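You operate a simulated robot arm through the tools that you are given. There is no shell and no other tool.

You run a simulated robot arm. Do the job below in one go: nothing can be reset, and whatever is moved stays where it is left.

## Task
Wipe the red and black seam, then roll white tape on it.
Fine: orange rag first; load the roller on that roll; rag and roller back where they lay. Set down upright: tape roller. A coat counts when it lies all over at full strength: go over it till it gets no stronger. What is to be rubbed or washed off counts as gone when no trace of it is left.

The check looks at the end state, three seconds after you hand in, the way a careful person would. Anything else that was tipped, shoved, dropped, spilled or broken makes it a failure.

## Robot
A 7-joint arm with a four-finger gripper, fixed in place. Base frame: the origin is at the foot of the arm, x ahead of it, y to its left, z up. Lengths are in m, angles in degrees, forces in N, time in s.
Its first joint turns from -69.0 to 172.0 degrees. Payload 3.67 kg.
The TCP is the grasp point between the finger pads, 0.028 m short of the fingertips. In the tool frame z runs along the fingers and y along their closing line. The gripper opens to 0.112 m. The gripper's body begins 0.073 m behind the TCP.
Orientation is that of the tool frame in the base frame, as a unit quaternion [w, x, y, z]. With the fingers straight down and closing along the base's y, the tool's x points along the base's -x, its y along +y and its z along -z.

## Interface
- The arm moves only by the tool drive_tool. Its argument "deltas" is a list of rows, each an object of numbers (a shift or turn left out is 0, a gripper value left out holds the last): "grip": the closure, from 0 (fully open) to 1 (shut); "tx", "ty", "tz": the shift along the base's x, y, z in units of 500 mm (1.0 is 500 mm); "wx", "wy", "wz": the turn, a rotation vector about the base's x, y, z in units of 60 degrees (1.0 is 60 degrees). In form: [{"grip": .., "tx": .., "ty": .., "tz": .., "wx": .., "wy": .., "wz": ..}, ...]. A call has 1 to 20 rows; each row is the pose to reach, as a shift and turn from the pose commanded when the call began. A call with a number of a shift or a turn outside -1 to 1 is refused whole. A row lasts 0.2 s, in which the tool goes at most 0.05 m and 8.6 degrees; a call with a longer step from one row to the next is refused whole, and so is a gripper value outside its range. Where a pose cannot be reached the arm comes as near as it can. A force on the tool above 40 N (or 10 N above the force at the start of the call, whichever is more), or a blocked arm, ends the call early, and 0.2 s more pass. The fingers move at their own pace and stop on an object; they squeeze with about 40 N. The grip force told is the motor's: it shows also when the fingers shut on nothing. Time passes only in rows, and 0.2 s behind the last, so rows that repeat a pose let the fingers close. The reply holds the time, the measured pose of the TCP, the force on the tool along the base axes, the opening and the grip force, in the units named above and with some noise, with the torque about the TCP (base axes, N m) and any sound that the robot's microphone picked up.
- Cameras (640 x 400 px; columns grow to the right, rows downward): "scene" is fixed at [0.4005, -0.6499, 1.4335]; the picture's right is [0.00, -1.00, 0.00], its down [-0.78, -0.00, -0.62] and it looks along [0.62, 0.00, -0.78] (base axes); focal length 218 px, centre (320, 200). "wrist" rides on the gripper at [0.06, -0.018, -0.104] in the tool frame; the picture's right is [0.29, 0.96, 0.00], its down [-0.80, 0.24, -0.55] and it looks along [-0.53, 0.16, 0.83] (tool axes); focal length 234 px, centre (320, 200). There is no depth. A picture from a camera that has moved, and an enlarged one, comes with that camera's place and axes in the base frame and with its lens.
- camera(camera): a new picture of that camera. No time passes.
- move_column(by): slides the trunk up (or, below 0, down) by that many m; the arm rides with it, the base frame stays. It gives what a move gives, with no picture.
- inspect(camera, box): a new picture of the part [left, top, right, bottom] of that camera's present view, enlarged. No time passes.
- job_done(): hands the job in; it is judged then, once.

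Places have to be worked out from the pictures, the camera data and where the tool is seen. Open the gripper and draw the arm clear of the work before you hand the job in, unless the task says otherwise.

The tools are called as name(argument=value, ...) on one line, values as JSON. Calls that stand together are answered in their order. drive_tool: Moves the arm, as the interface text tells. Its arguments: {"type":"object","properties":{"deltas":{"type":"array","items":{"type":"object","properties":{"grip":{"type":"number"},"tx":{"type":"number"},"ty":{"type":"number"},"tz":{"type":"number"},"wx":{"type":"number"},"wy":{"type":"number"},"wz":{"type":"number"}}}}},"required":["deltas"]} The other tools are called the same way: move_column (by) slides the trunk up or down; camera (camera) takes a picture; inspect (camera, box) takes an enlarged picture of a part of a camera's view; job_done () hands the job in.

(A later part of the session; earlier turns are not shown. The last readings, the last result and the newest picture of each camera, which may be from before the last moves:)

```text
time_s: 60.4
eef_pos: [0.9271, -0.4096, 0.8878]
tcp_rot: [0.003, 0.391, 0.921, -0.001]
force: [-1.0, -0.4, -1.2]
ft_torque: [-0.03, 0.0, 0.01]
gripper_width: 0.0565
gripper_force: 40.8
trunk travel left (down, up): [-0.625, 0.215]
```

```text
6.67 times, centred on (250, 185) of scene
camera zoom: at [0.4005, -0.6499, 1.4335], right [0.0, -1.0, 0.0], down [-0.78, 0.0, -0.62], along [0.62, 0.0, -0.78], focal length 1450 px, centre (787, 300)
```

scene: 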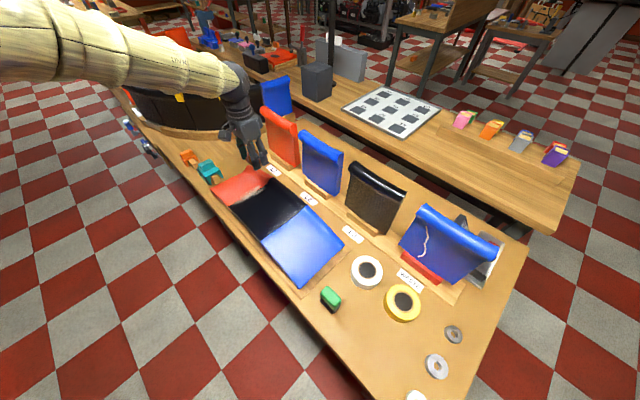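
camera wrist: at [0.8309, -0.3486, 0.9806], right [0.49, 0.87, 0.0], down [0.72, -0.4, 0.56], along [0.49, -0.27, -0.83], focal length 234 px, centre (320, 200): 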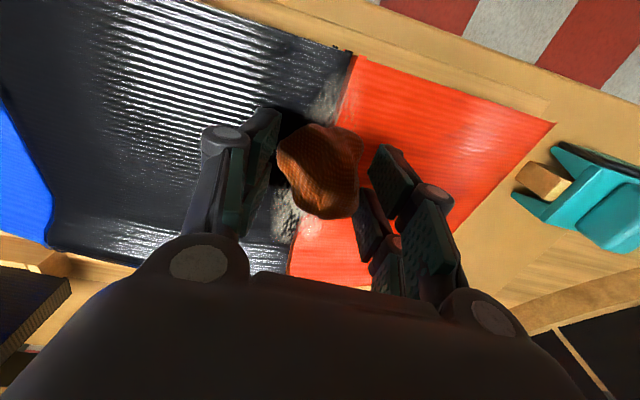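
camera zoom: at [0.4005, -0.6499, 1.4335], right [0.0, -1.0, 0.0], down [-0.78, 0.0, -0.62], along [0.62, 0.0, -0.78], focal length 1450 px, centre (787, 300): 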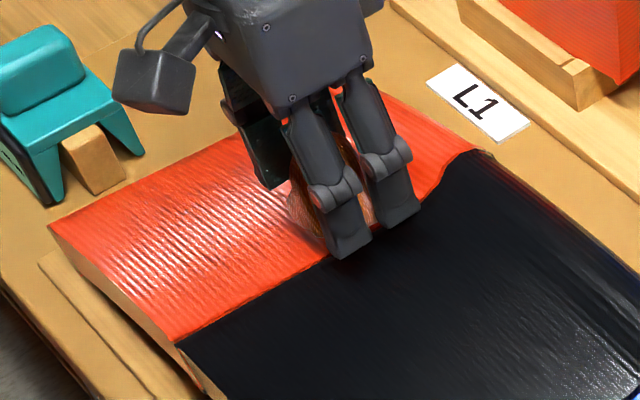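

The rag came up with the fingers. I raise it gently to z≈1.0, keep watching, then carry it back toward its place.

drive_tool(deltas=[{"tz": 0.03}, {"tz": 0.06}, {"tz": 0.09}, {"tz": 0.12}, {"tz": 0.15}, {"tz": 0.18}, {"tz": 0.21}, {"tz": 0.23}])

camera(camera="wrist")

```text
time_s: 62.2
eef_pos: [0.9266, -0.4094, 1.0015]
tcp_rot: [0.003, 0.391, 0.92, 0.0]
force: [0.5, 0.5, -1.5]
ft_torque: [0.0, 0.0, -0.01]
gripper_width: 0.0563
gripper_force: 40.1
trunk travel left (down, up): [-0.625, 0.215]
```

```text
taken
camera wrist: at [0.8734, -0.378, 1.1073], right [0.49, 0.87, 0.0], down [0.72, -0.41, 0.56], along [0.49, -0.27, -0.83], focal length 234 px, centre (320, 200)
```

wrist: 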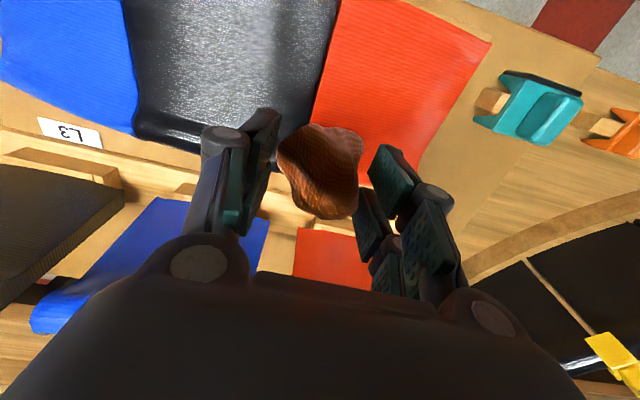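

The rag is firmly held. I carry it back at z≈1.0 to above its original spot (0.4675,-0.770), turning back 4°.

drive_tool(deltas=[{"tx": -0.058, "ty": -0.045, "wz": -0.033}, {"tx": -0.116, "ty": -0.09, "wz": -0.0667}, {"tx": -0.174, "ty": -0.135, "wz": -0.0667}, {"tx": -0.232, "ty": -0.18, "wz": -0.0667}, {"tx": -0.29, "ty": -0.225, "wz": -0.0667}, {"tx": -0.348, "ty": -0.27, "wz": -0.0667}, {"tx": -0.406, "ty": -0.315, "wz": -0.0667}, {"tx": -0.464, "ty": -0.36, "wz": -0.0667}, {"tx": -0.522, "ty": -0.405, "wz": -0.0667}, {"tx": -0.58, "ty": -0.45, "wz": -0.0667}, {"tx": -0.638, "ty": -0.495, "wz": -0.0667}, {"tx": -0.696, "ty": -0.54, "wz": -0.0667}, {"tx": -0.754, "ty": -0.585, "wz": -0.0667}, {"tx": -0.812, "ty": -0.63, "wz": -0.0667}, {"tx": -0.87, "ty": -0.675, "wz": -0.0667}, {"tx": -0.918, "ty": -0.721, "wz": -0.0667}, {"tx": -0.918, "ty": -0.721, "wz": -0.0667}])

camera(camera="wrist")

camera(camera="scene")

```text
time_s: 65.8
eef_pos: [0.4688, -0.7704, 1.0013]
tcp_rot: [0.003, 0.423, 0.906, -0.001]
force: [0.2, 0.3, -0.4]
ft_torque: [-0.01, 0.04, 0.0]
gripper_width: 0.0561
gripper_force: 40.1
trunk travel left (down, up): [-0.625, 0.215]
```

```text
taken
camera wrist: at [0.417, -0.7342, 1.1075], right [0.55, 0.84, 0.0], down [0.69, -0.45, 0.56], along [0.47, -0.31, -0.83], focal length 234 px, centre (320, 200)
```

wrist: 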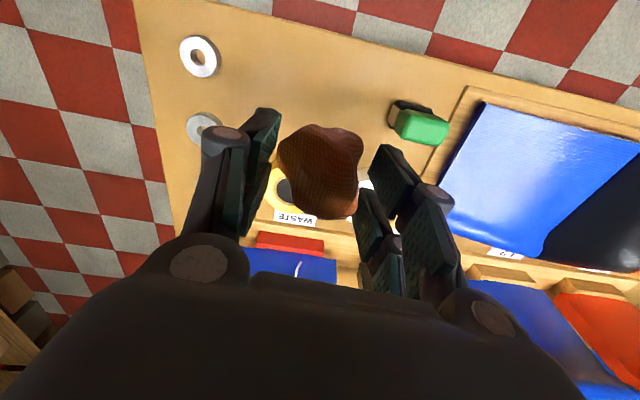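

```text
taken
```

scene: 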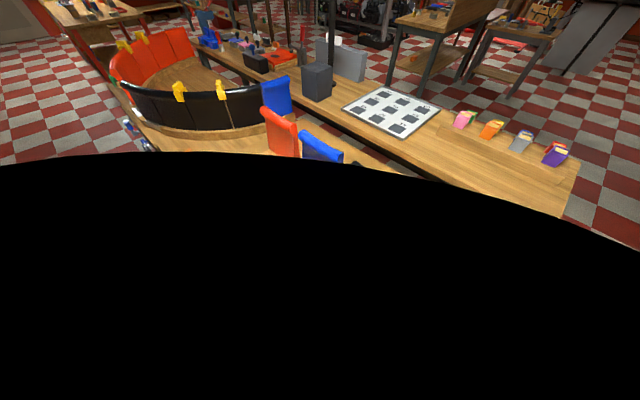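

Above the spot with the rag held. I lower to about z=0.79 and then finely until the rag touches the bench.

drive_tool(deltas=[{"tz": -0.08}, {"tz": -0.16}, {"tz": -0.24}, {"tz": -0.32}, {"tz": -0.38}, {"tz": -0.415}, {"tz": -0.415}])

drive_tool(deltas=[{"tz": -0.006}, {"tz": -0.01}, {"tz": -0.014}, {"tz": -0.017}])

```text
time_s: 67.4
eef_pos: [0.4689, -0.7692, 0.794]
tcp_rot: [0.003, 0.423, 0.906, -0.001]
force: [-0.1, 0.4, -1.0]
ft_torque: [0.01, 0.03, -0.01]
gripper_width: 0.0563
gripper_force: 39.8
trunk travel left (down, up): [-0.625, 0.215]
```

```text
time_s: 68.2
eef_pos: [0.4676, -0.7697, 0.7934]
tcp_rot: [0.007, 0.423, 0.906, -0.001]
force: [-7.6, 7.1, 29.4]
ft_torque: [0.65, -0.49, 0.29]
gripper_width: 0.0564
gripper_force: 40.3
trunk travel left (down, up): [-0.625, 0.215]
stopped in row 4: the force on the tool passed its limit at 40 N (the readings are from after the stop); the commanded pose is now the measured one
```

It already touches at TCP z≈0.793, a little earlier than expected. I look at the rag's attitude before releasing.

camera(camera="wrist")

inspect(camera="wrist", box=[200, 60, 440, 280])

```text
taken
camera wrist: at [0.4168, -0.734, 0.8973], right [0.55, 0.84, 0.0], down [0.69, -0.45, 0.57], along [0.47, -0.31, -0.82], focal length 234 px, centre (320, 200)
```

wrist: 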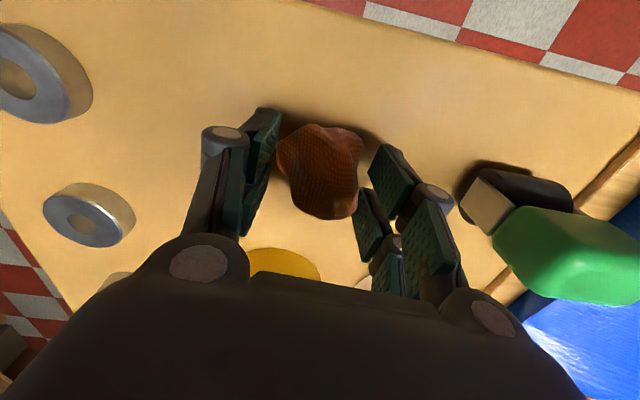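

```text
1.82 times, centred on (320, 170) of wrist
camera zoom: at [0.4168, -0.734, 0.8973], right [0.55, 0.84, 0.0], down [0.69, -0.45, 0.57], along [0.47, -0.31, -0.82], focal length 426 px, centre (320, 254)
```

zoom: 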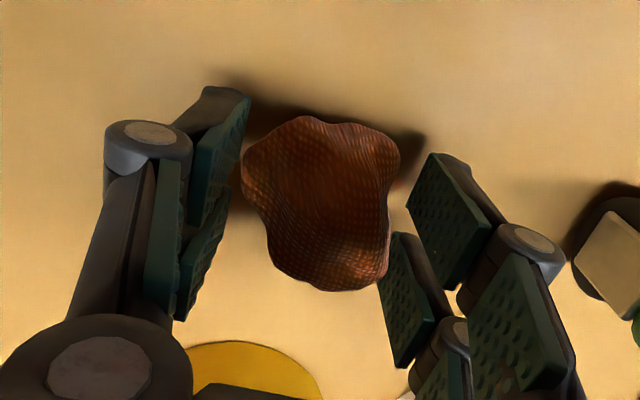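

The rag is tilted slightly, with its red-side lower, just on the bench. I open the fingers in place so it settles flat.

drive_tool(deltas=[{"tz": -0.002, "grip": 1.0}, {"tz": -0.002, "grip": 0.45}, {"tz": -0.002, "grip": 0.36}, {"tz": -0.002, "grip": 0.3}, {"tz": -0.002, "grip": 0.3}])

inspect(camera="wrist", box=[200, 60, 440, 280])

```text
time_s: 69.4
eef_pos: [0.4705, -0.7699, 0.7916]
tcp_rot: [0.006, 0.422, 0.906, -0.003]
force: [-0.2, -0.1, 0.0]
ft_torque: [0.05, 0.01, 0.01]
gripper_width: 0.0783
gripper_force: 0.1
trunk travel left (down, up): [-0.625, 0.215]
```

```text
1.82 times, centred on (320, 170) of wrist
camera zoom: at [0.4185, -0.7326, 0.8957], right [0.55, 0.84, 0.0], down [0.69, -0.45, 0.57], along [0.47, -0.31, -0.82], focal length 426 px, centre (320, 254)
```

zoom: 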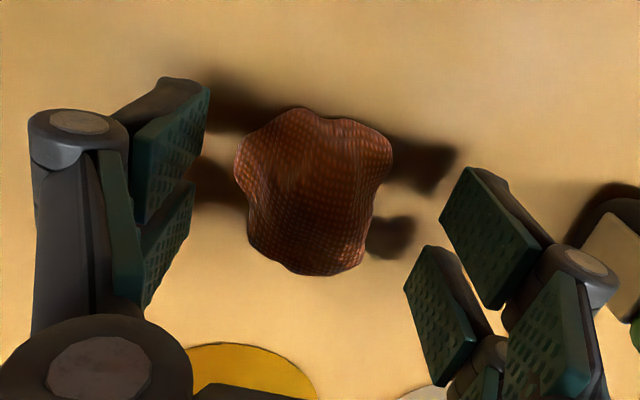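

The rag lies flat again, centred within a couple of millimetres of its original spot. I raise straight up and check its place.

drive_tool(deltas=[{"tz": 0.05}, {"tz": 0.12, "grip": 0.0}, {"tz": 0.2}, {"tz": 0.28}, {"tz": 0.36}, {"tz": 0.42}])

camera(camera="wrist")

```text
time_s: 70.8
eef_pos: [0.4703, -0.7709, 0.9997]
tcp_rot: [0.006, 0.423, 0.906, -0.002]
force: [-1.0, 0.7, 0.4]
ft_torque: [-0.06, -0.02, -0.01]
gripper_width: 0.1121
gripper_force: 0.1
trunk travel left (down, up): [-0.625, 0.215]
```

```text
taken
camera wrist: at [0.4181, -0.7355, 1.104], right [0.55, 0.84, 0.0], down [0.69, -0.45, 0.56], along [0.47, -0.31, -0.83], focal length 234 px, centre (320, 200)
```

wrist: 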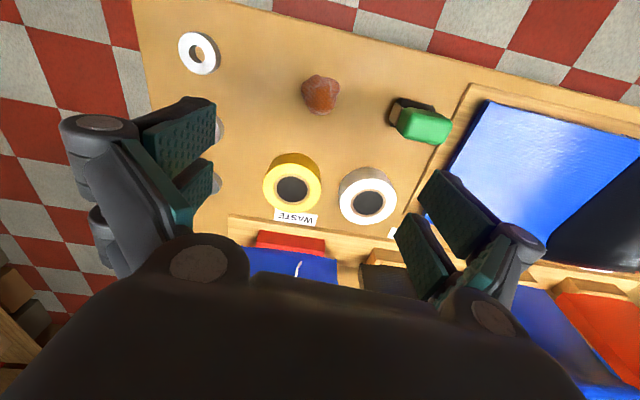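

The rag is back in place. The roller stands close to the belt block, so I'll grip its handle across its short side: I turn the tool by about 94° at height while moving above the roller at about (0.564,-0.683).

drive_tool(deltas=[{"tx": 0.015, "ty": 0.015, "wz": 0.131, "grip": 0}, {"tx": 0.03, "ty": 0.03, "wz": 0.262}, {"tx": 0.045, "ty": 0.045, "wz": 0.393}, {"tx": 0.06, "ty": 0.06, "wz": 0.524}, {"tx": 0.075, "ty": 0.075, "wz": 0.655}, {"tx": 0.094, "ty": 0.088, "wz": 0.787}])

drive_tool(deltas=[{"tx": 0.015, "ty": 0.015, "wz": 0.131}, {"tx": 0.03, "ty": 0.03, "wz": 0.262}, {"tx": 0.045, "ty": 0.045, "wz": 0.393}, {"tx": 0.06, "ty": 0.06, "wz": 0.524}, {"tx": 0.075, "ty": 0.075, "wz": 0.655, "tz": -0.03}, {"tx": 0.094, "ty": 0.088, "wz": 0.787, "tz": -0.06}])

camera(camera="wrist")

camera(camera="scene")

```text
time_s: 72.2
eef_pos: [0.518, -0.7276, 0.9988]
tcp_rot: [0.005, 0.023, 1.0, 0.001]
force: [0.3, -0.7, 0.0]
ft_torque: [0.01, 0.02, 0.0]
gripper_width: 0.1121
gripper_force: 0.1
trunk travel left (down, up): [-0.625, 0.215]
```

```text
time_s: 73.6
eef_pos: [0.5663, -0.6852, 0.9672]
tcp_rot: [0.005, -0.379, 0.925, 0.004]
force: [0.1, -0.1, 0.1]
ft_torque: [0.04, 0.05, 0.07]
gripper_width: 0.1119
gripper_force: 0.0
trunk travel left (down, up): [-0.625, 0.215]
```

```text
taken
camera wrist: at [0.5358, -0.7399, 1.0721], right [-0.88, 0.48, 0.0], down [0.4, 0.72, 0.56], along [0.27, 0.5, -0.83], focal length 234 px, centre (320, 200)
```

wrist: 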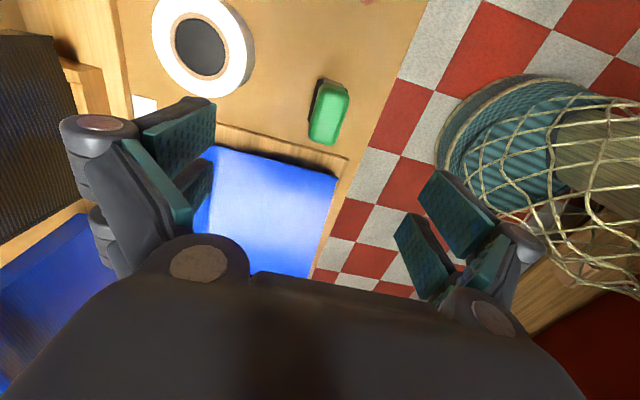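

```text
taken
```

scene: 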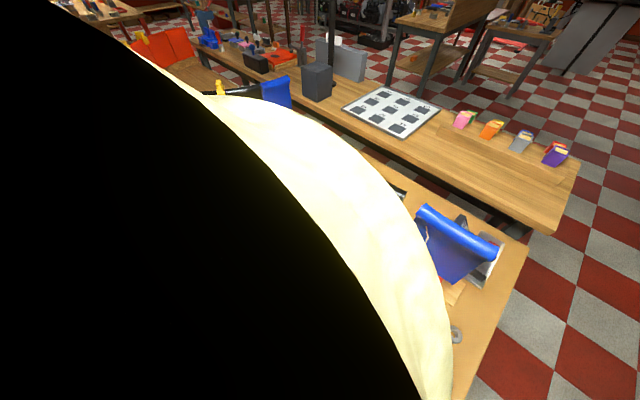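

The handle shows close to under the TCP. I enlarge the view to fix its centre and direction precisely.

inspect(camera="wrist", box=[260, 60, 400, 160])

```text
4.00 times, centred on (330, 110) of wrist
camera zoom: at [0.5358, -0.7399, 1.0721], right [-0.88, 0.48, 0.0], down [0.4, 0.72, 0.56], along [0.27, 0.5, -0.83], focal length 937 px, centre (280, 560)
```

zoom: 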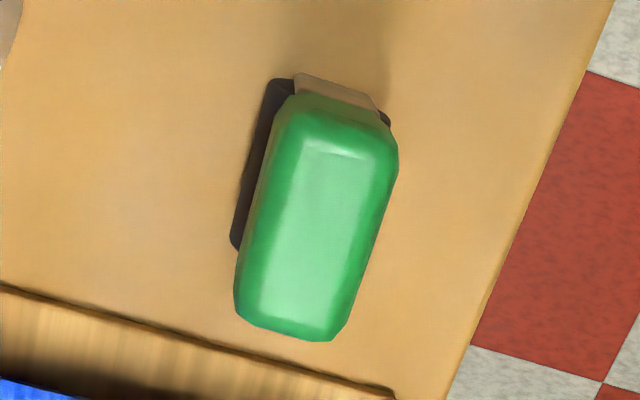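

The handle centre comes out near (0.560,-0.680), axis at about 45°, as expected. I shift there, remove the slight tilt, narrow the fingers and go to z≈0.90 for a closer check.

drive_tool(deltas=[{"tx": -0.0126, "ty": 0.0104, "tz": -0.05, "wx": -0.0107, "wy": 0.006, "grip": 0.35}, {"tx": -0.0126, "ty": 0.0104, "tz": -0.1, "wx": -0.0107, "wy": 0.006}, {"tx": -0.0126, "ty": 0.0104, "tz": -0.134, "wx": -0.0107, "wy": 0.006}, {"tx": -0.0126, "ty": 0.0104, "tz": -0.134, "wx": -0.0107, "wy": 0.006}])

camera(camera="wrist")

inspect(camera="wrist", box=[220, 80, 420, 220])

```text
time_s: 74.6
eef_pos: [0.5585, -0.6784, 0.9009]
tcp_rot: [0.0, -0.379, 0.925, 0.001]
force: [-0.5, -0.2, 1.0]
ft_torque: [-0.02, 0.0, -0.01]
gripper_width: 0.0728
gripper_force: 0.2
trunk travel left (down, up): [-0.625, 0.215]
```

```text
taken
camera wrist: at [0.5292, -0.7326, 1.006], right [-0.88, 0.48, 0.0], down [0.4, 0.73, 0.55], along [0.27, 0.49, -0.83], focal length 234 px, centre (320, 200)
```

wrist: 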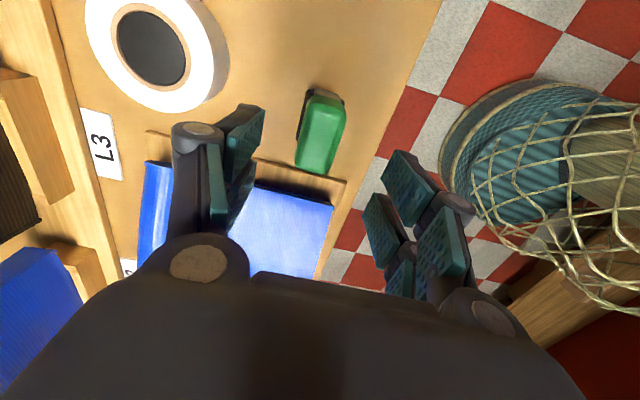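

```text
2.86 times, centred on (320, 150) of wrist
camera zoom: at [0.5292, -0.7326, 1.006], right [-0.88, 0.48, 0.0], down [0.4, 0.73, 0.55], along [0.27, 0.49, -0.83], focal length 669 px, centre (320, 343)
```

zoom: 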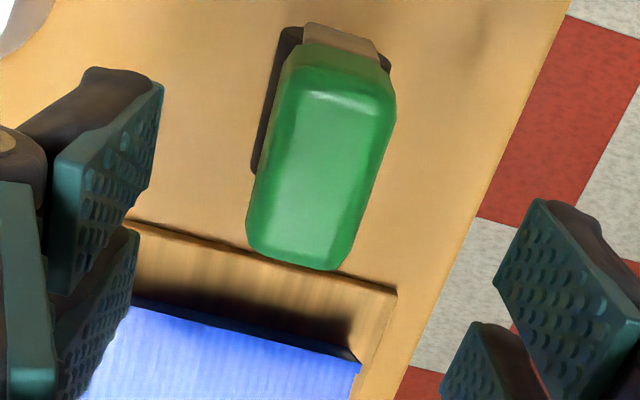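

The handle is centred between the fingers, about 3 mm off along its length. I shift for that, turn 1.5°, and descend to z≈0.822 so the pads take the handle while the tips stay above the cylinder.

drive_tool(deltas=[{"tx": -0.005, "ty": -0.005, "tz": -0.05, "wz": 0.025}, {"tx": -0.005, "ty": -0.005, "tz": -0.1, "wz": 0.025}, {"tx": -0.005, "ty": -0.005, "tz": -0.14, "wz": 0.025}, {"tx": -0.005, "ty": -0.005, "tz": -0.158, "wz": 0.025}, {"tx": -0.005, "ty": -0.005, "tz": -0.158, "wz": 0.025}])

camera(camera="wrist")

inspect(camera="wrist", box=[220, 80, 420, 240])

```text
time_s: 75.8
eef_pos: [0.5552, -0.682, 0.8222]
tcp_rot: [0.0, -0.391, 0.92, 0.0]
force: [0.8, 0.0, 0.4]
ft_torque: [0.0, -0.01, -0.01]
gripper_width: 0.0726
gripper_force: 0.1
trunk travel left (down, up): [-0.625, 0.215]
```

```text
taken
camera wrist: at [0.5281, -0.7358, 0.9272], right [-0.89, 0.46, 0.0], down [0.38, 0.74, 0.55], along [0.25, 0.49, -0.83], focal length 234 px, centre (320, 200)
```

wrist: 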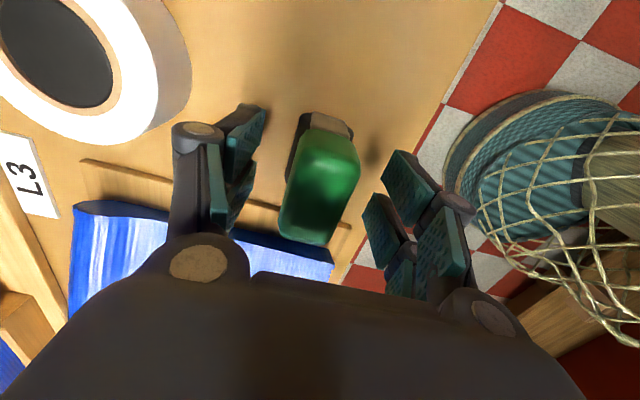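

```text
2.50 times, centred on (320, 160) of wrist
camera zoom: at [0.5281, -0.7358, 0.9272], right [-0.89, 0.46, 0.0], down [0.38, 0.74, 0.55], along [0.25, 0.49, -0.83], focal length 585 px, centre (320, 300)
```

zoom: 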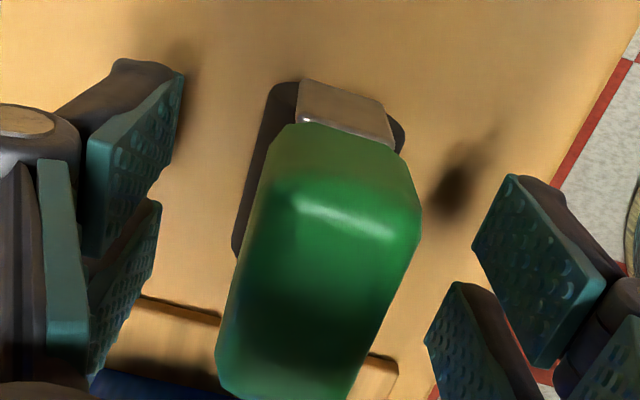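

The handle stands between the pads, clear of everything. I close on it.

drive_tool(deltas=[{"grip": 0.55}, {"grip": 0.7}, {"grip": 0.85}, {"grip": 1.0}, {"grip": 1.0}])

camera(camera="wrist")

inspect(camera="wrist", box=[220, 80, 420, 240])

```text
time_s: 77.0
eef_pos: [0.5551, -0.6804, 0.8205]
tcp_rot: [0.0, -0.391, 0.921, -0.001]
force: [0.8, 0.8, -0.2]
ft_torque: [0.05, -0.05, -0.01]
gripper_width: 0.0318
gripper_force: 40.1
trunk travel left (down, up): [-0.625, 0.215]
```

```text
taken
camera wrist: at [0.5282, -0.7359, 0.9272], right [-0.89, 0.46, 0.0], down [0.38, 0.74, 0.55], along [0.25, 0.49, -0.83], focal length 234 px, centre (320, 200)
```

wrist: 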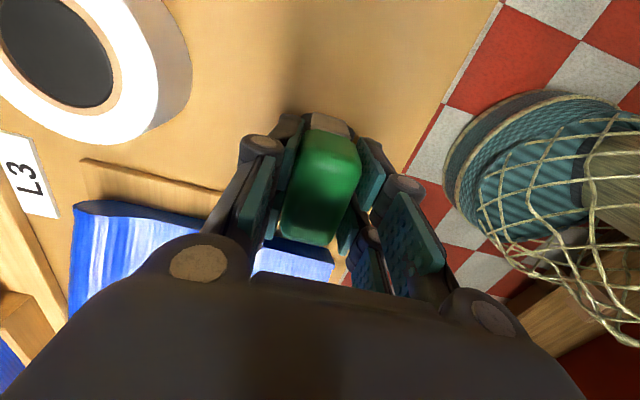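

```text
2.50 times, centred on (320, 160) of wrist
camera zoom: at [0.5282, -0.7359, 0.9272], right [-0.89, 0.46, 0.0], down [0.38, 0.74, 0.55], along [0.25, 0.49, -0.83], focal length 585 px, centre (320, 300)
```

zoom: 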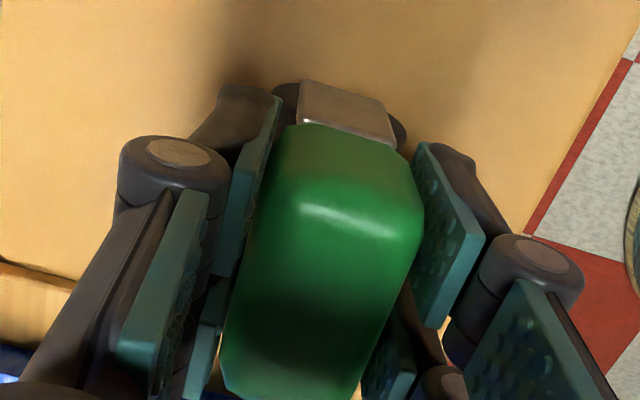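

The handle is gripped at 0.032 m. I note this pose (0.555,-0.681, z 0.821, closing axis 136°) for the return, and lift the roller to look at it.

drive_tool(deltas=[{"tz": 0.03, "grip": 1.0}, {"tz": 0.06}, {"tz": 0.1}, {"tz": 0.15}, {"tz": 0.2}])

camera(camera="wrist")

inspect(camera="wrist", box=[220, 80, 420, 240])

```text
time_s: 78.2
eef_pos: [0.556, -0.68, 0.9226]
tcp_rot: [0.0, -0.391, 0.92, 0.0]
force: [-0.1, 0.3, -1.3]
ft_torque: [0.0, -0.06, -0.02]
gripper_width: 0.0317
gripper_force: 39.8
trunk travel left (down, up): [-0.625, 0.215]
```

```text
taken
camera wrist: at [0.5281, -0.7349, 1.0281], right [-0.89, 0.46, 0.0], down [0.38, 0.74, 0.55], along [0.25, 0.49, -0.83], focal length 234 px, centre (320, 200)
```

wrist: 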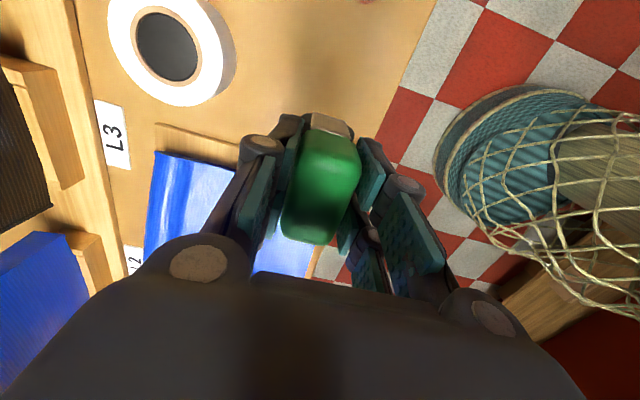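

```text
2.50 times, centred on (320, 160) of wrist
camera zoom: at [0.5281, -0.7349, 1.0281], right [-0.89, 0.46, 0.0], down [0.38, 0.74, 0.55], along [0.25, 0.49, -0.83], focal length 585 px, centre (320, 300)
```

zoom: 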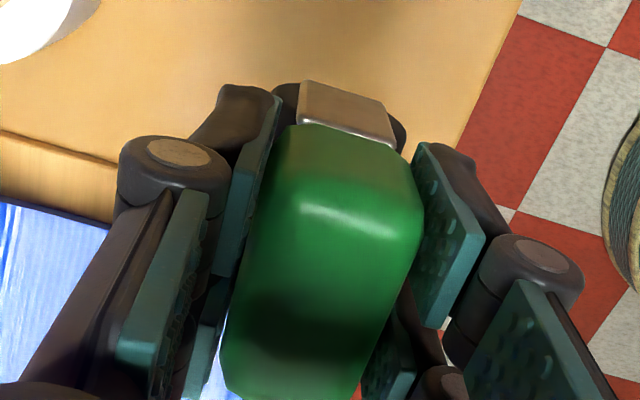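

The roller hangs straight in the grip; this view again puts the white roll's centre near (0.647,-0.795). I move over the near part of the white ring and lower to just above it.

drive_tool(deltas=[{"tx": 0.032, "ty": -0.045}, {"tx": 0.063, "ty": -0.089}, {"tx": 0.095, "ty": -0.134}, {"tx": 0.126, "ty": -0.178}, {"tx": 0.126, "ty": -0.178, "tz": -0.05}, {"tx": 0.126, "ty": -0.178, "tz": -0.1}])

camera(camera="wrist")

inspect(camera="wrist", box=[180, 20, 420, 200])

camera(camera="scene")

```text
time_s: 79.6
eef_pos: [0.6189, -0.771, 0.8704]
tcp_rot: [0.001, -0.391, 0.921, 0.001]
force: [0.1, 0.0, -1.0]
ft_torque: [-0.04, 0.02, -0.01]
gripper_width: 0.0316
gripper_force: 39.9
trunk travel left (down, up): [-0.625, 0.215]
```

```text
taken
camera wrist: at [0.5919, -0.8251, 0.9765], right [-0.89, 0.46, 0.0], down [0.38, 0.74, 0.55], along [0.25, 0.49, -0.83], focal length 234 px, centre (320, 200)
```

wrist: 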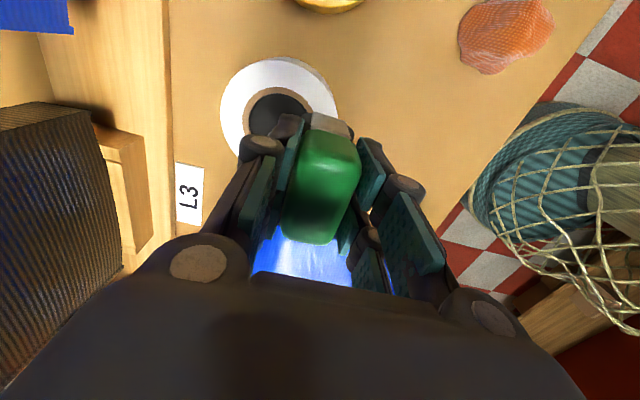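

```text
2.22 times, centred on (300, 110) of wrist
camera zoom: at [0.5919, -0.8251, 0.9765], right [-0.89, 0.46, 0.0], down [0.38, 0.74, 0.55], along [0.25, 0.49, -0.83], focal length 520 px, centre (364, 400)
```

zoom: 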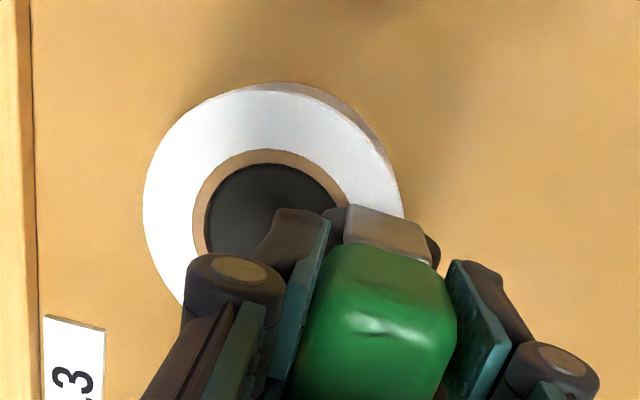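

```text
taken
```

scene: 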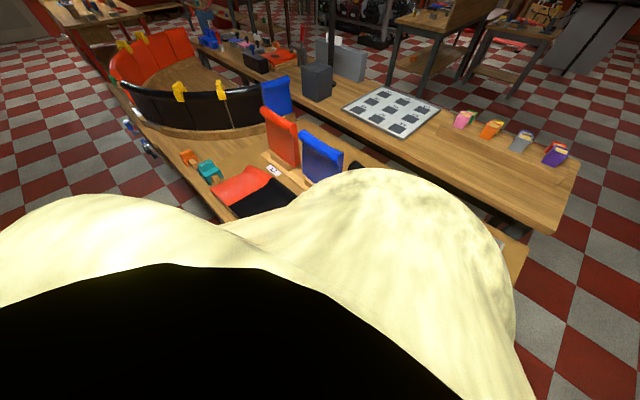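

The roller is over the near ring part, centred sideways on the roll. I lower in small steps until it touches the white tape.

drive_tool(deltas=[{"tz": -0.008}, {"tz": -0.014}, {"tz": -0.019}, {"tz": -0.024}])

```text
time_s: 80.6
eef_pos: [0.6176, -0.7699, 0.862]
tcp_rot: [0.001, -0.391, 0.921, -0.002]
force: [-1.5, -3.0, 14.5]
ft_torque: [-0.12, 0.12, 0.03]
gripper_width: 0.0317
gripper_force: 40.2
trunk travel left (down, up): [-0.625, 0.215]
```

Contact at 14.5 N on the tape (roll top z≈0.782). I roll back and forth on the near ring part and then look at the roller.

drive_tool(deltas=[{"tx": 0.0144, "ty": -0.0139}, {"tx": 0.0, "ty": 0.0}, {"tx": -0.0144, "ty": 0.0139}, {"tx": 0.0, "ty": 0.0}, {"tx": 0.0144, "ty": -0.0139}, {"tx": 0.0288, "ty": -0.0278}, {"tx": 0.0144, "ty": -0.0139}, {"tx": 0.0, "ty": 0.0}, {"tx": -0.0144, "ty": 0.0139}])

inspect(camera="wrist", box=[180, 20, 420, 200])

```text
time_s: 82.6
eef_pos: [0.6112, -0.7603, 0.861]
tcp_rot: [0.001, -0.391, 0.92, -0.001]
force: [2.6, -2.1, 21.2]
ft_torque: [-0.14, -0.18, 0.0]
gripper_width: 0.0312
gripper_force: 40.0
trunk travel left (down, up): [-0.625, 0.215]
```

```text
2.22 times, centred on (300, 110) of wrist
camera zoom: at [0.5835, -0.8158, 0.9674], right [-0.89, 0.46, 0.0], down [0.38, 0.74, 0.55], along [0.26, 0.49, -0.83], focal length 520 px, centre (364, 400)
```

zoom: 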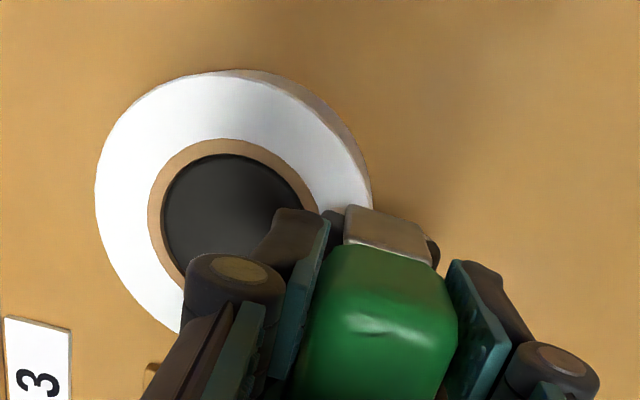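

The roll has not shifted. To coat the whole cylinder I roll across the full top of the roll and back at the same height.

drive_tool(deltas=[{"tx": 0.0144, "ty": -0.0139}, {"tx": 0.0288, "ty": -0.0278}, {"tx": 0.0432, "ty": -0.0417}, {"tx": 0.0575, "ty": -0.0556}, {"tx": 0.0719, "ty": -0.0695}, {"tx": 0.0863, "ty": -0.0834}, {"tx": 0.1007, "ty": -0.0973}, {"tx": 0.115, "ty": -0.1112}])

inspect(camera="wrist", box=[180, 20, 420, 200])

```text
time_s: 84.4
eef_pos: [0.6684, -0.8165, 0.8617]
tcp_rot: [0.001, -0.391, 0.921, -0.001]
force: [-1.5, 1.8, 12.7]
ft_torque: [0.16, -0.03, 0.03]
gripper_width: 0.0316
gripper_force: 40.2
trunk travel left (down, up): [-0.625, 0.215]
```

```text
2.22 times, centred on (300, 110) of wrist
camera zoom: at [0.6411, -0.8724, 0.9671], right [-0.89, 0.46, 0.0], down [0.38, 0.74, 0.55], along [0.26, 0.49, -0.83], focal length 520 px, centre (364, 400)
```

zoom: 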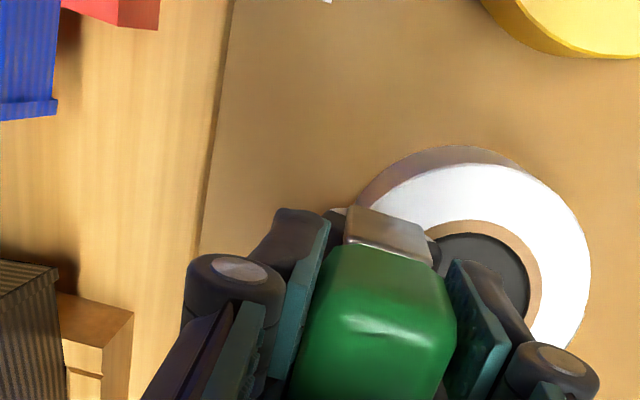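

Still in contact at 12.7 N at the far side and the roll looks in place. I zoom in on the roller's end to see if it has picked up white.

inspect(camera="wrist", box=[275, 95, 365, 155])

```text
6.67 times, centred on (320, 125) of wrist
camera zoom: at [0.6411, -0.8724, 0.9671], right [-0.89, 0.46, 0.0], down [0.38, 0.74, 0.55], along [0.26, 0.49, -0.83], focal length 1561 px, centre (320, 700)
```

zoom: 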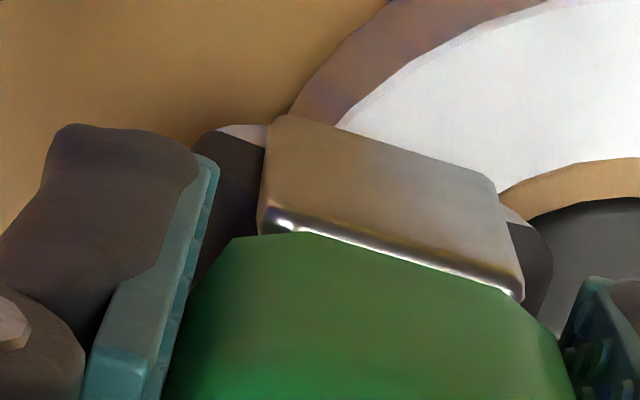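

There are pale strips on the cylinder beside the frame, so it is picking up tape. I roll back over the roll to the near side.

drive_tool(deltas=[{"tx": -0.0144, "ty": 0.0139}, {"tx": -0.0288, "ty": 0.0278}, {"tx": -0.0432, "ty": 0.0417}, {"tx": -0.0575, "ty": 0.0556}, {"tx": -0.0719, "ty": 0.0695}, {"tx": -0.0863, "ty": 0.0834}, {"tx": -0.1007, "ty": 0.0973}, {"tx": -0.115, "ty": 0.1112}])

drive_tool(deltas=[{"tz": 0.03}, {"tz": 0.08}, {"tz": 0.16}, {"tz": 0.22}])

camera(camera="wrist")

inspect(camera="wrist", box=[275, 95, 365, 155])

```text
time_s: 86.2
eef_pos: [0.6113, -0.7623, 0.8622]
tcp_rot: [0.001, -0.391, 0.921, -0.001]
force: [1.9, -2.0, 18.6]
ft_torque: [-0.09, -0.22, 0.03]
gripper_width: 0.0319
gripper_force: 40.0
trunk travel left (down, up): [-0.625, 0.215]
```

```text
time_s: 87.2
eef_pos: [0.6099, -0.759, 0.9726]
tcp_rot: [-0.002, -0.391, 0.92, -0.001]
force: [-1.0, -0.5, -2.1]
ft_torque: [-0.02, -0.01, 0.0]
gripper_width: 0.0313
gripper_force: 40.2
trunk travel left (down, up): [-0.625, 0.215]
```

```text
taken
camera wrist: at [0.5832, -0.8131, 1.0788], right [-0.89, 0.46, 0.0], down [0.38, 0.74, 0.55], along [0.25, 0.49, -0.83], focal length 234 px, centre (320, 200)
```

wrist: 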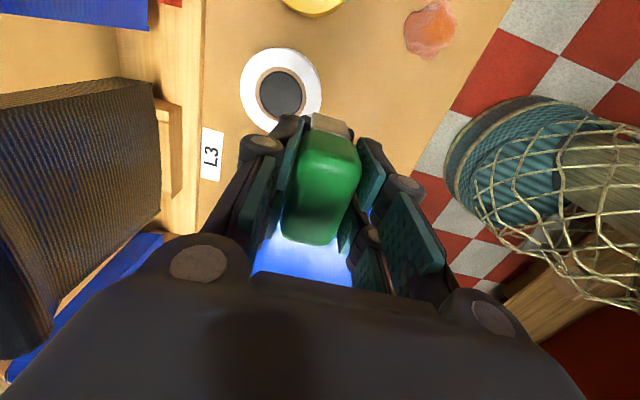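

```text
6.67 times, centred on (320, 125) of wrist
camera zoom: at [0.5832, -0.8131, 1.0788], right [-0.89, 0.46, 0.0], down [0.38, 0.74, 0.55], along [0.25, 0.49, -0.83], focal length 1561 px, centre (320, 700)
```

zoom: 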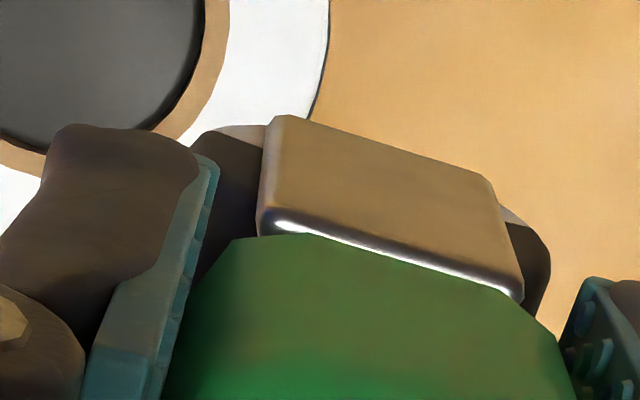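

The roll still lies at (0.646,-0.793), unmoved. I raise a bit and carry the roller over to the seam, then look at its cylinder with the scene camera.

drive_tool(deltas=[{"tx": 0.0, "ty": 0.0, "tz": 0.05}, {"tx": 0.042, "ty": 0.067, "tz": 0.05}, {"tx": 0.085, "ty": 0.134, "tz": 0.05}, {"tx": 0.127, "ty": 0.2, "tz": 0.05}, {"tx": 0.17, "ty": 0.267, "tz": 0.05}, {"tx": 0.212, "ty": 0.334, "tz": 0.05}, {"tx": 0.254, "ty": 0.401, "tz": 0.05}, {"tx": 0.297, "ty": 0.468, "tz": 0.05}, {"tx": 0.339, "ty": 0.535, "tz": 0.05}, {"tx": 0.382, "ty": 0.602, "tz": 0.05}, {"tx": 0.424, "ty": 0.668, "tz": 0.05}, {"tx": 0.467, "ty": 0.735, "tz": 0.05}, {"tx": 0.509, "ty": 0.802, "tz": 0.05}])

camera(camera="scene")

inspect(camera="scene", box=[190, 120, 310, 220])

camera(camera="wrist")

```text
time_s: 90.0
eef_pos: [0.8685, -0.3613, 0.9947]
tcp_rot: [-0.001, -0.391, 0.92, -0.001]
force: [0.3, 0.5, -3.1]
ft_torque: [-0.03, 0.02, -0.01]
gripper_width: 0.0319
gripper_force: 39.7
trunk travel left (down, up): [-0.625, 0.215]
```

```text
taken
```

scene: 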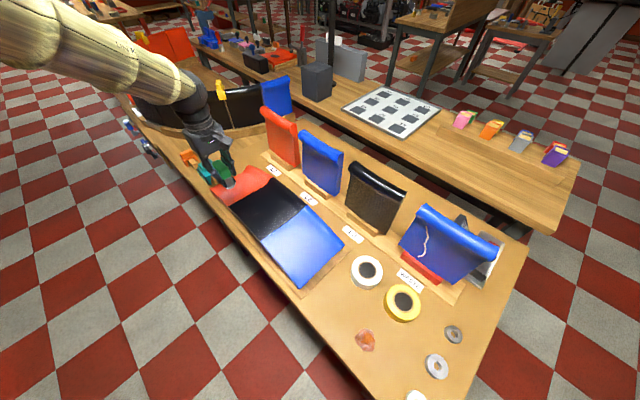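

```text
4.00 times, centred on (250, 170) of scene
camera zoom: at [0.4005, -0.6499, 1.4335], right [0.0, -1.0, 0.0], down [-0.78, 0.0, -0.62], along [0.62, 0.0, -0.78], focal length 870 px, centre (600, 320)
```

zoom: 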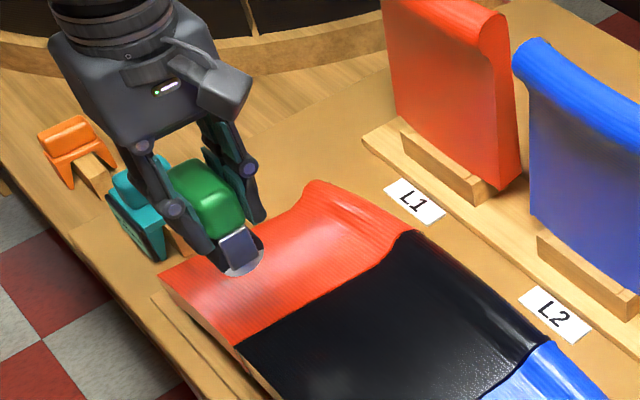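

```text
taken
camera wrist: at [0.8401, -0.4154, 1.1002], right [-0.89, 0.46, 0.0], down [0.38, 0.74, 0.55], along [0.25, 0.49, -0.83], focal length 234 px, centre (320, 200)
```

wrist: 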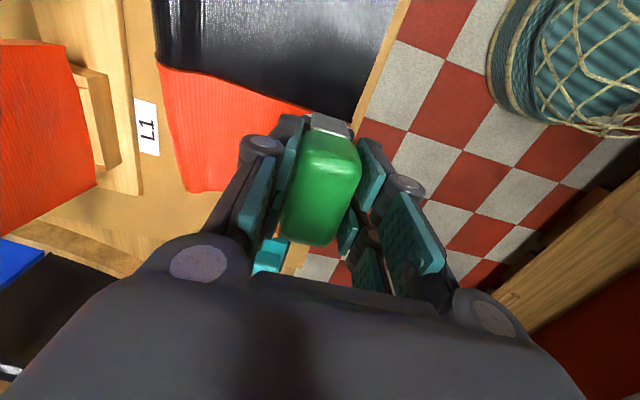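

The cylinder seems to show white at its lower side. I zoom in on it, and on the greyish patch on the black belt.

inspect(camera="scene", box=[225, 165, 265, 195])

inspect(camera="scene", box=[225, 180, 325, 250])

```text
13.33 times, centred on (245, 180) of scene
camera zoom: at [0.4005, -0.6499, 1.4335], right [0.0, -1.0, 0.0], down [-0.78, 0.0, -0.62], along [0.62, 0.0, -0.78], focal length 2900 px, centre (1320, 467)
```

zoom: 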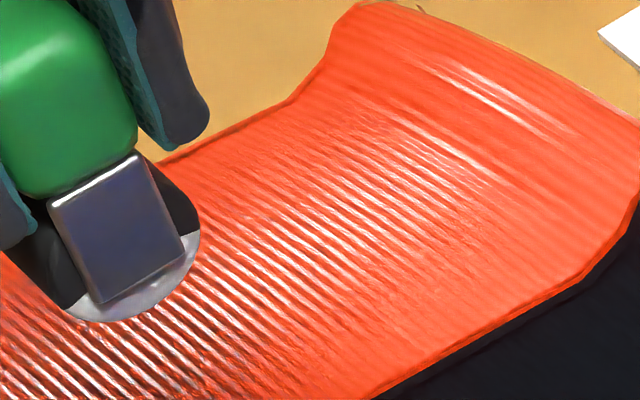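

```text
5.71 times, centred on (275, 215) of scene
camera zoom: at [0.4005, -0.6499, 1.4335], right [0.0, -1.0, 0.0], down [-0.78, 0.0, -0.62], along [0.62, 0.0, -0.78], focal length 1243 px, centre (577, 114)
```

zoom: 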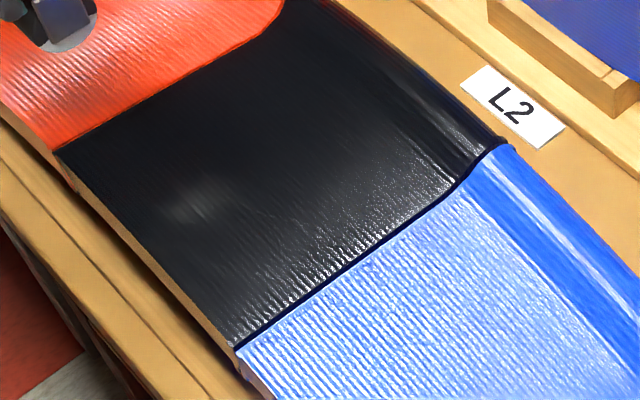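

The cylinder's underside is now white, so it is loaded. The belt falls off toward the red side (about 9° at the seam by triangulation), so I roll the tool to match, keep the contact centred on the seam, and lower to just above it.

drive_tool(deltas=[{"tx": 0.01, "ty": 0.01, "tz": -0.04, "wx": -0.0539, "wy": 0.0521}, {"tx": 0.0174, "ty": 0.0178, "tz": -0.08, "wx": -0.1079, "wy": 0.1042}, {"tx": 0.0174, "ty": 0.0178, "tz": -0.12, "wx": -0.1079, "wy": 0.1042}, {"tx": 0.0174, "ty": 0.0178, "tz": -0.135, "wx": -0.1079, "wy": 0.1042}, {"tx": 0.0174, "ty": 0.0178, "tz": -0.135, "wx": -0.1079, "wy": 0.1042}])

inspect(camera="scene", box=[200, 140, 290, 210])

camera(camera="wrist")

```text
time_s: 91.2
eef_pos: [0.8735, -0.3535, 0.9265]
tcp_rot: [-0.073, -0.389, 0.918, -0.03]
force: [-0.4, -0.2, -1.3]
ft_torque: [-0.01, -0.01, 0.0]
gripper_width: 0.0316
gripper_force: 40.0
trunk travel left (down, up): [-0.625, 0.215]
```

```text
5.71 times, centred on (245, 175) of scene
camera zoom: at [0.4005, -0.6499, 1.4335], right [0.0, -1.0, 0.0], down [-0.78, 0.0, -0.62], along [0.62, 0.0, -0.78], focal length 1243 px, centre (749, 343)
```

zoom: 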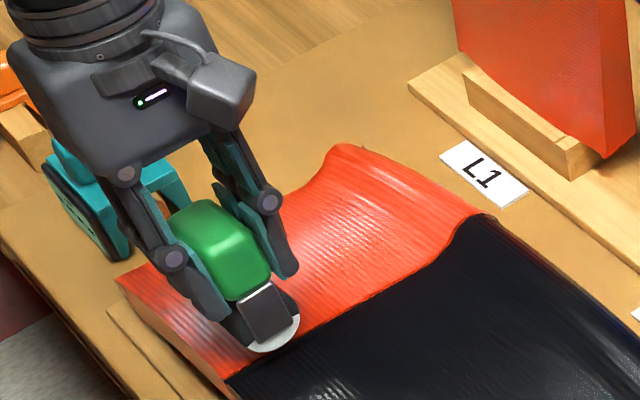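

```text
taken
camera wrist: at [0.8594, -0.3958, 1.0409], right [-0.89, 0.46, 0.04], down [0.43, 0.8, 0.42], along [0.16, 0.39, -0.91], focal length 234 px, centre (320, 200)
```

wrist: 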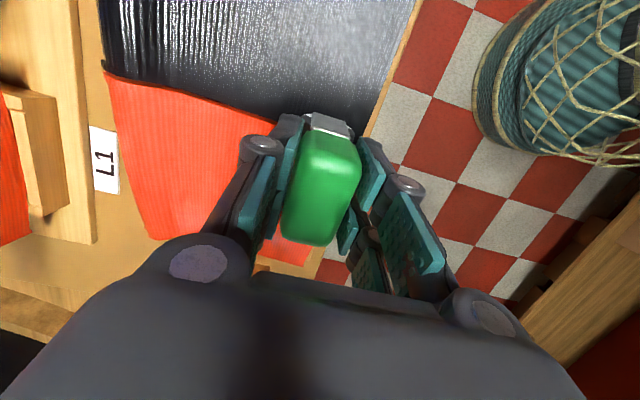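

The roller hovers just above the seam with matching tilt. I lower in 2 mm steps and read the torque to see whether the contact is centred across the roller.

drive_tool(deltas=[{"tx": 0.004, "ty": 0.004, "tz": -0.006}, {"tx": 0.004, "ty": 0.004, "tz": -0.011}, {"tx": 0.004, "ty": 0.004, "tz": -0.016}, {"tx": 0.004, "ty": 0.004, "tz": -0.02}])

drive_tool(deltas=[{"tz": -0.003}, {"tz": -0.006}, {"tz": -0.008}])

```text
time_s: 92.2
eef_pos: [0.8771, -0.3515, 0.9167]
tcp_rot: [-0.072, -0.389, 0.918, -0.031]
force: [-0.4, -0.1, -1.7]
ft_torque: [-0.01, -0.03, -0.01]
gripper_width: 0.0317
gripper_force: 40.0
trunk travel left (down, up): [-0.625, 0.215]
```

```text
time_s: 93.0
eef_pos: [0.8754, -0.3511, 0.9144]
tcp_rot: [-0.071, -0.389, 0.918, -0.03]
force: [0.2, -0.3, -1.5]
ft_torque: [-0.01, 0.04, 0.01]
gripper_width: 0.0316
gripper_force: 40.2
trunk travel left (down, up): [-0.625, 0.215]
```

Still no contact at z=0.914. I continue in 1.5–2 mm steps.

drive_tool(deltas=[{"tz": -0.003}, {"tz": -0.006}, {"tz": -0.009}])

```text
time_s: 93.8
eef_pos: [0.8766, -0.3502, 0.9107]
tcp_rot: [-0.072, -0.39, 0.918, -0.032]
force: [0.2, -0.5, 2.6]
ft_torque: [-0.06, 0.06, 0.0]
gripper_width: 0.0316
gripper_force: 40.1
trunk travel left (down, up): [-0.625, 0.215]
```

First touch (about 4 N). I press a bit more to read the contact position more reliably.

drive_tool(deltas=[{"tz": -0.001}, {"tz": -0.002}, {"tz": -0.002}])

```text
time_s: 94.6
eef_pos: [0.8764, -0.3514, 0.9096]
tcp_rot: [-0.072, -0.389, 0.918, -0.032]
force: [3.8, -1.7, 12.5]
ft_torque: [-0.13, 0.02, 0.06]
gripper_width: 0.0317
gripper_force: 39.5
trunk travel left (down, up): [-0.625, 0.215]
```

Contact is centred to within a few millimetres across the roller at 12.5 N. I roll outward 4 cm along the seam following the slope, then look.

drive_tool(deltas=[{"tx": 0.0143, "ty": -0.014, "tz": -0.0016}, {"tx": 0.0286, "ty": -0.028, "tz": -0.0033}, {"tx": 0.0429, "ty": -0.042, "tz": -0.005}, {"tx": 0.0572, "ty": -0.056, "tz": -0.0067}])

inspect(camera="scene", box=[200, 140, 290, 210])

camera(camera="wrist")

```text
time_s: 95.6
eef_pos: [0.9043, -0.3794, 0.9086]
tcp_rot: [-0.072, -0.39, 0.918, -0.031]
force: [2.2, 3.6, 13.7]
ft_torque: [0.21, 0.2, -0.05]
gripper_width: 0.0317
gripper_force: 39.9
trunk travel left (down, up): [-0.625, 0.215]
```

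```text
5.71 times, centred on (245, 175) of scene
camera zoom: at [0.4005, -0.6499, 1.4335], right [0.0, -1.0, 0.0], down [-0.78, 0.0, -0.62], along [0.62, 0.0, -0.78], focal length 1243 px, centre (749, 343)
```

zoom: 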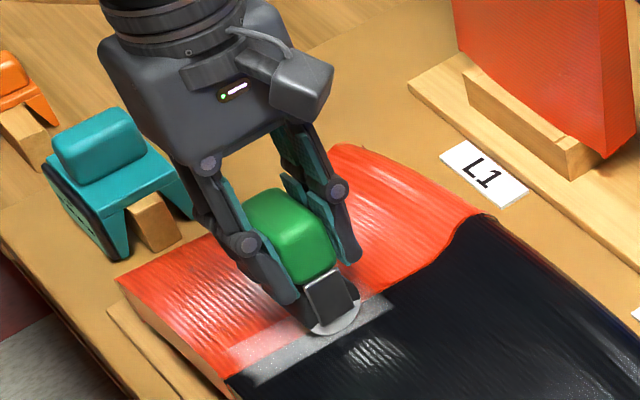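

```text
taken
camera wrist: at [0.8886, -0.4212, 1.0204], right [-0.89, 0.46, 0.04], down [0.43, 0.8, 0.42], along [0.16, 0.39, -0.91], focal length 234 px, centre (320, 200)
```

wrist: 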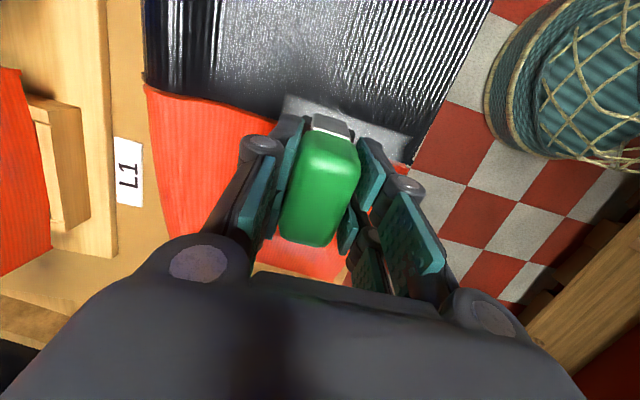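

Tape is being laid: a pale translucent strip along the seam on both sides. I continue outward toward the lip with the force limit as a guard.

drive_tool(deltas=[{"tx": 0.0143, "ty": -0.014, "tz": -0.0014}, {"tx": 0.0286, "ty": -0.028, "tz": -0.003}, {"tx": 0.0429, "ty": -0.042, "tz": -0.0046}, {"tx": 0.0572, "ty": -0.056, "tz": -0.0062}])

inspect(camera="scene", box=[200, 140, 290, 210])

```text
time_s: 96.6
eef_pos: [0.9333, -0.4057, 0.9036]
tcp_rot: [-0.071, -0.39, 0.918, -0.032]
force: [1.1, 3.7, 15.1]
ft_torque: [0.19, 0.27, -0.08]
gripper_width: 0.032
gripper_force: 39.9
trunk travel left (down, up): [-0.625, 0.215]
```

```text
5.71 times, centred on (245, 175) of scene
camera zoom: at [0.4005, -0.6499, 1.4335], right [0.0, -1.0, 0.0], down [-0.78, 0.0, -0.62], along [0.62, 0.0, -0.78], focal length 1243 px, centre (749, 343)
```

zoom: 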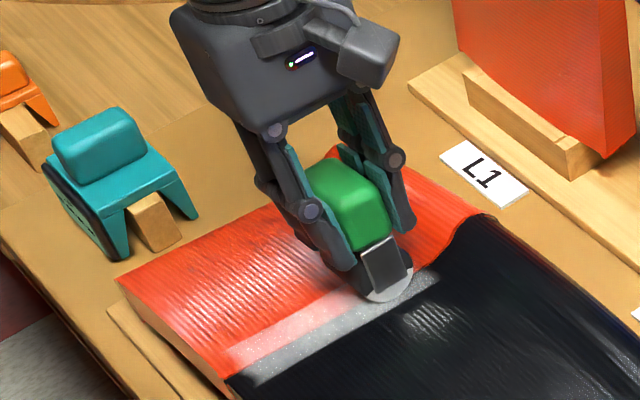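

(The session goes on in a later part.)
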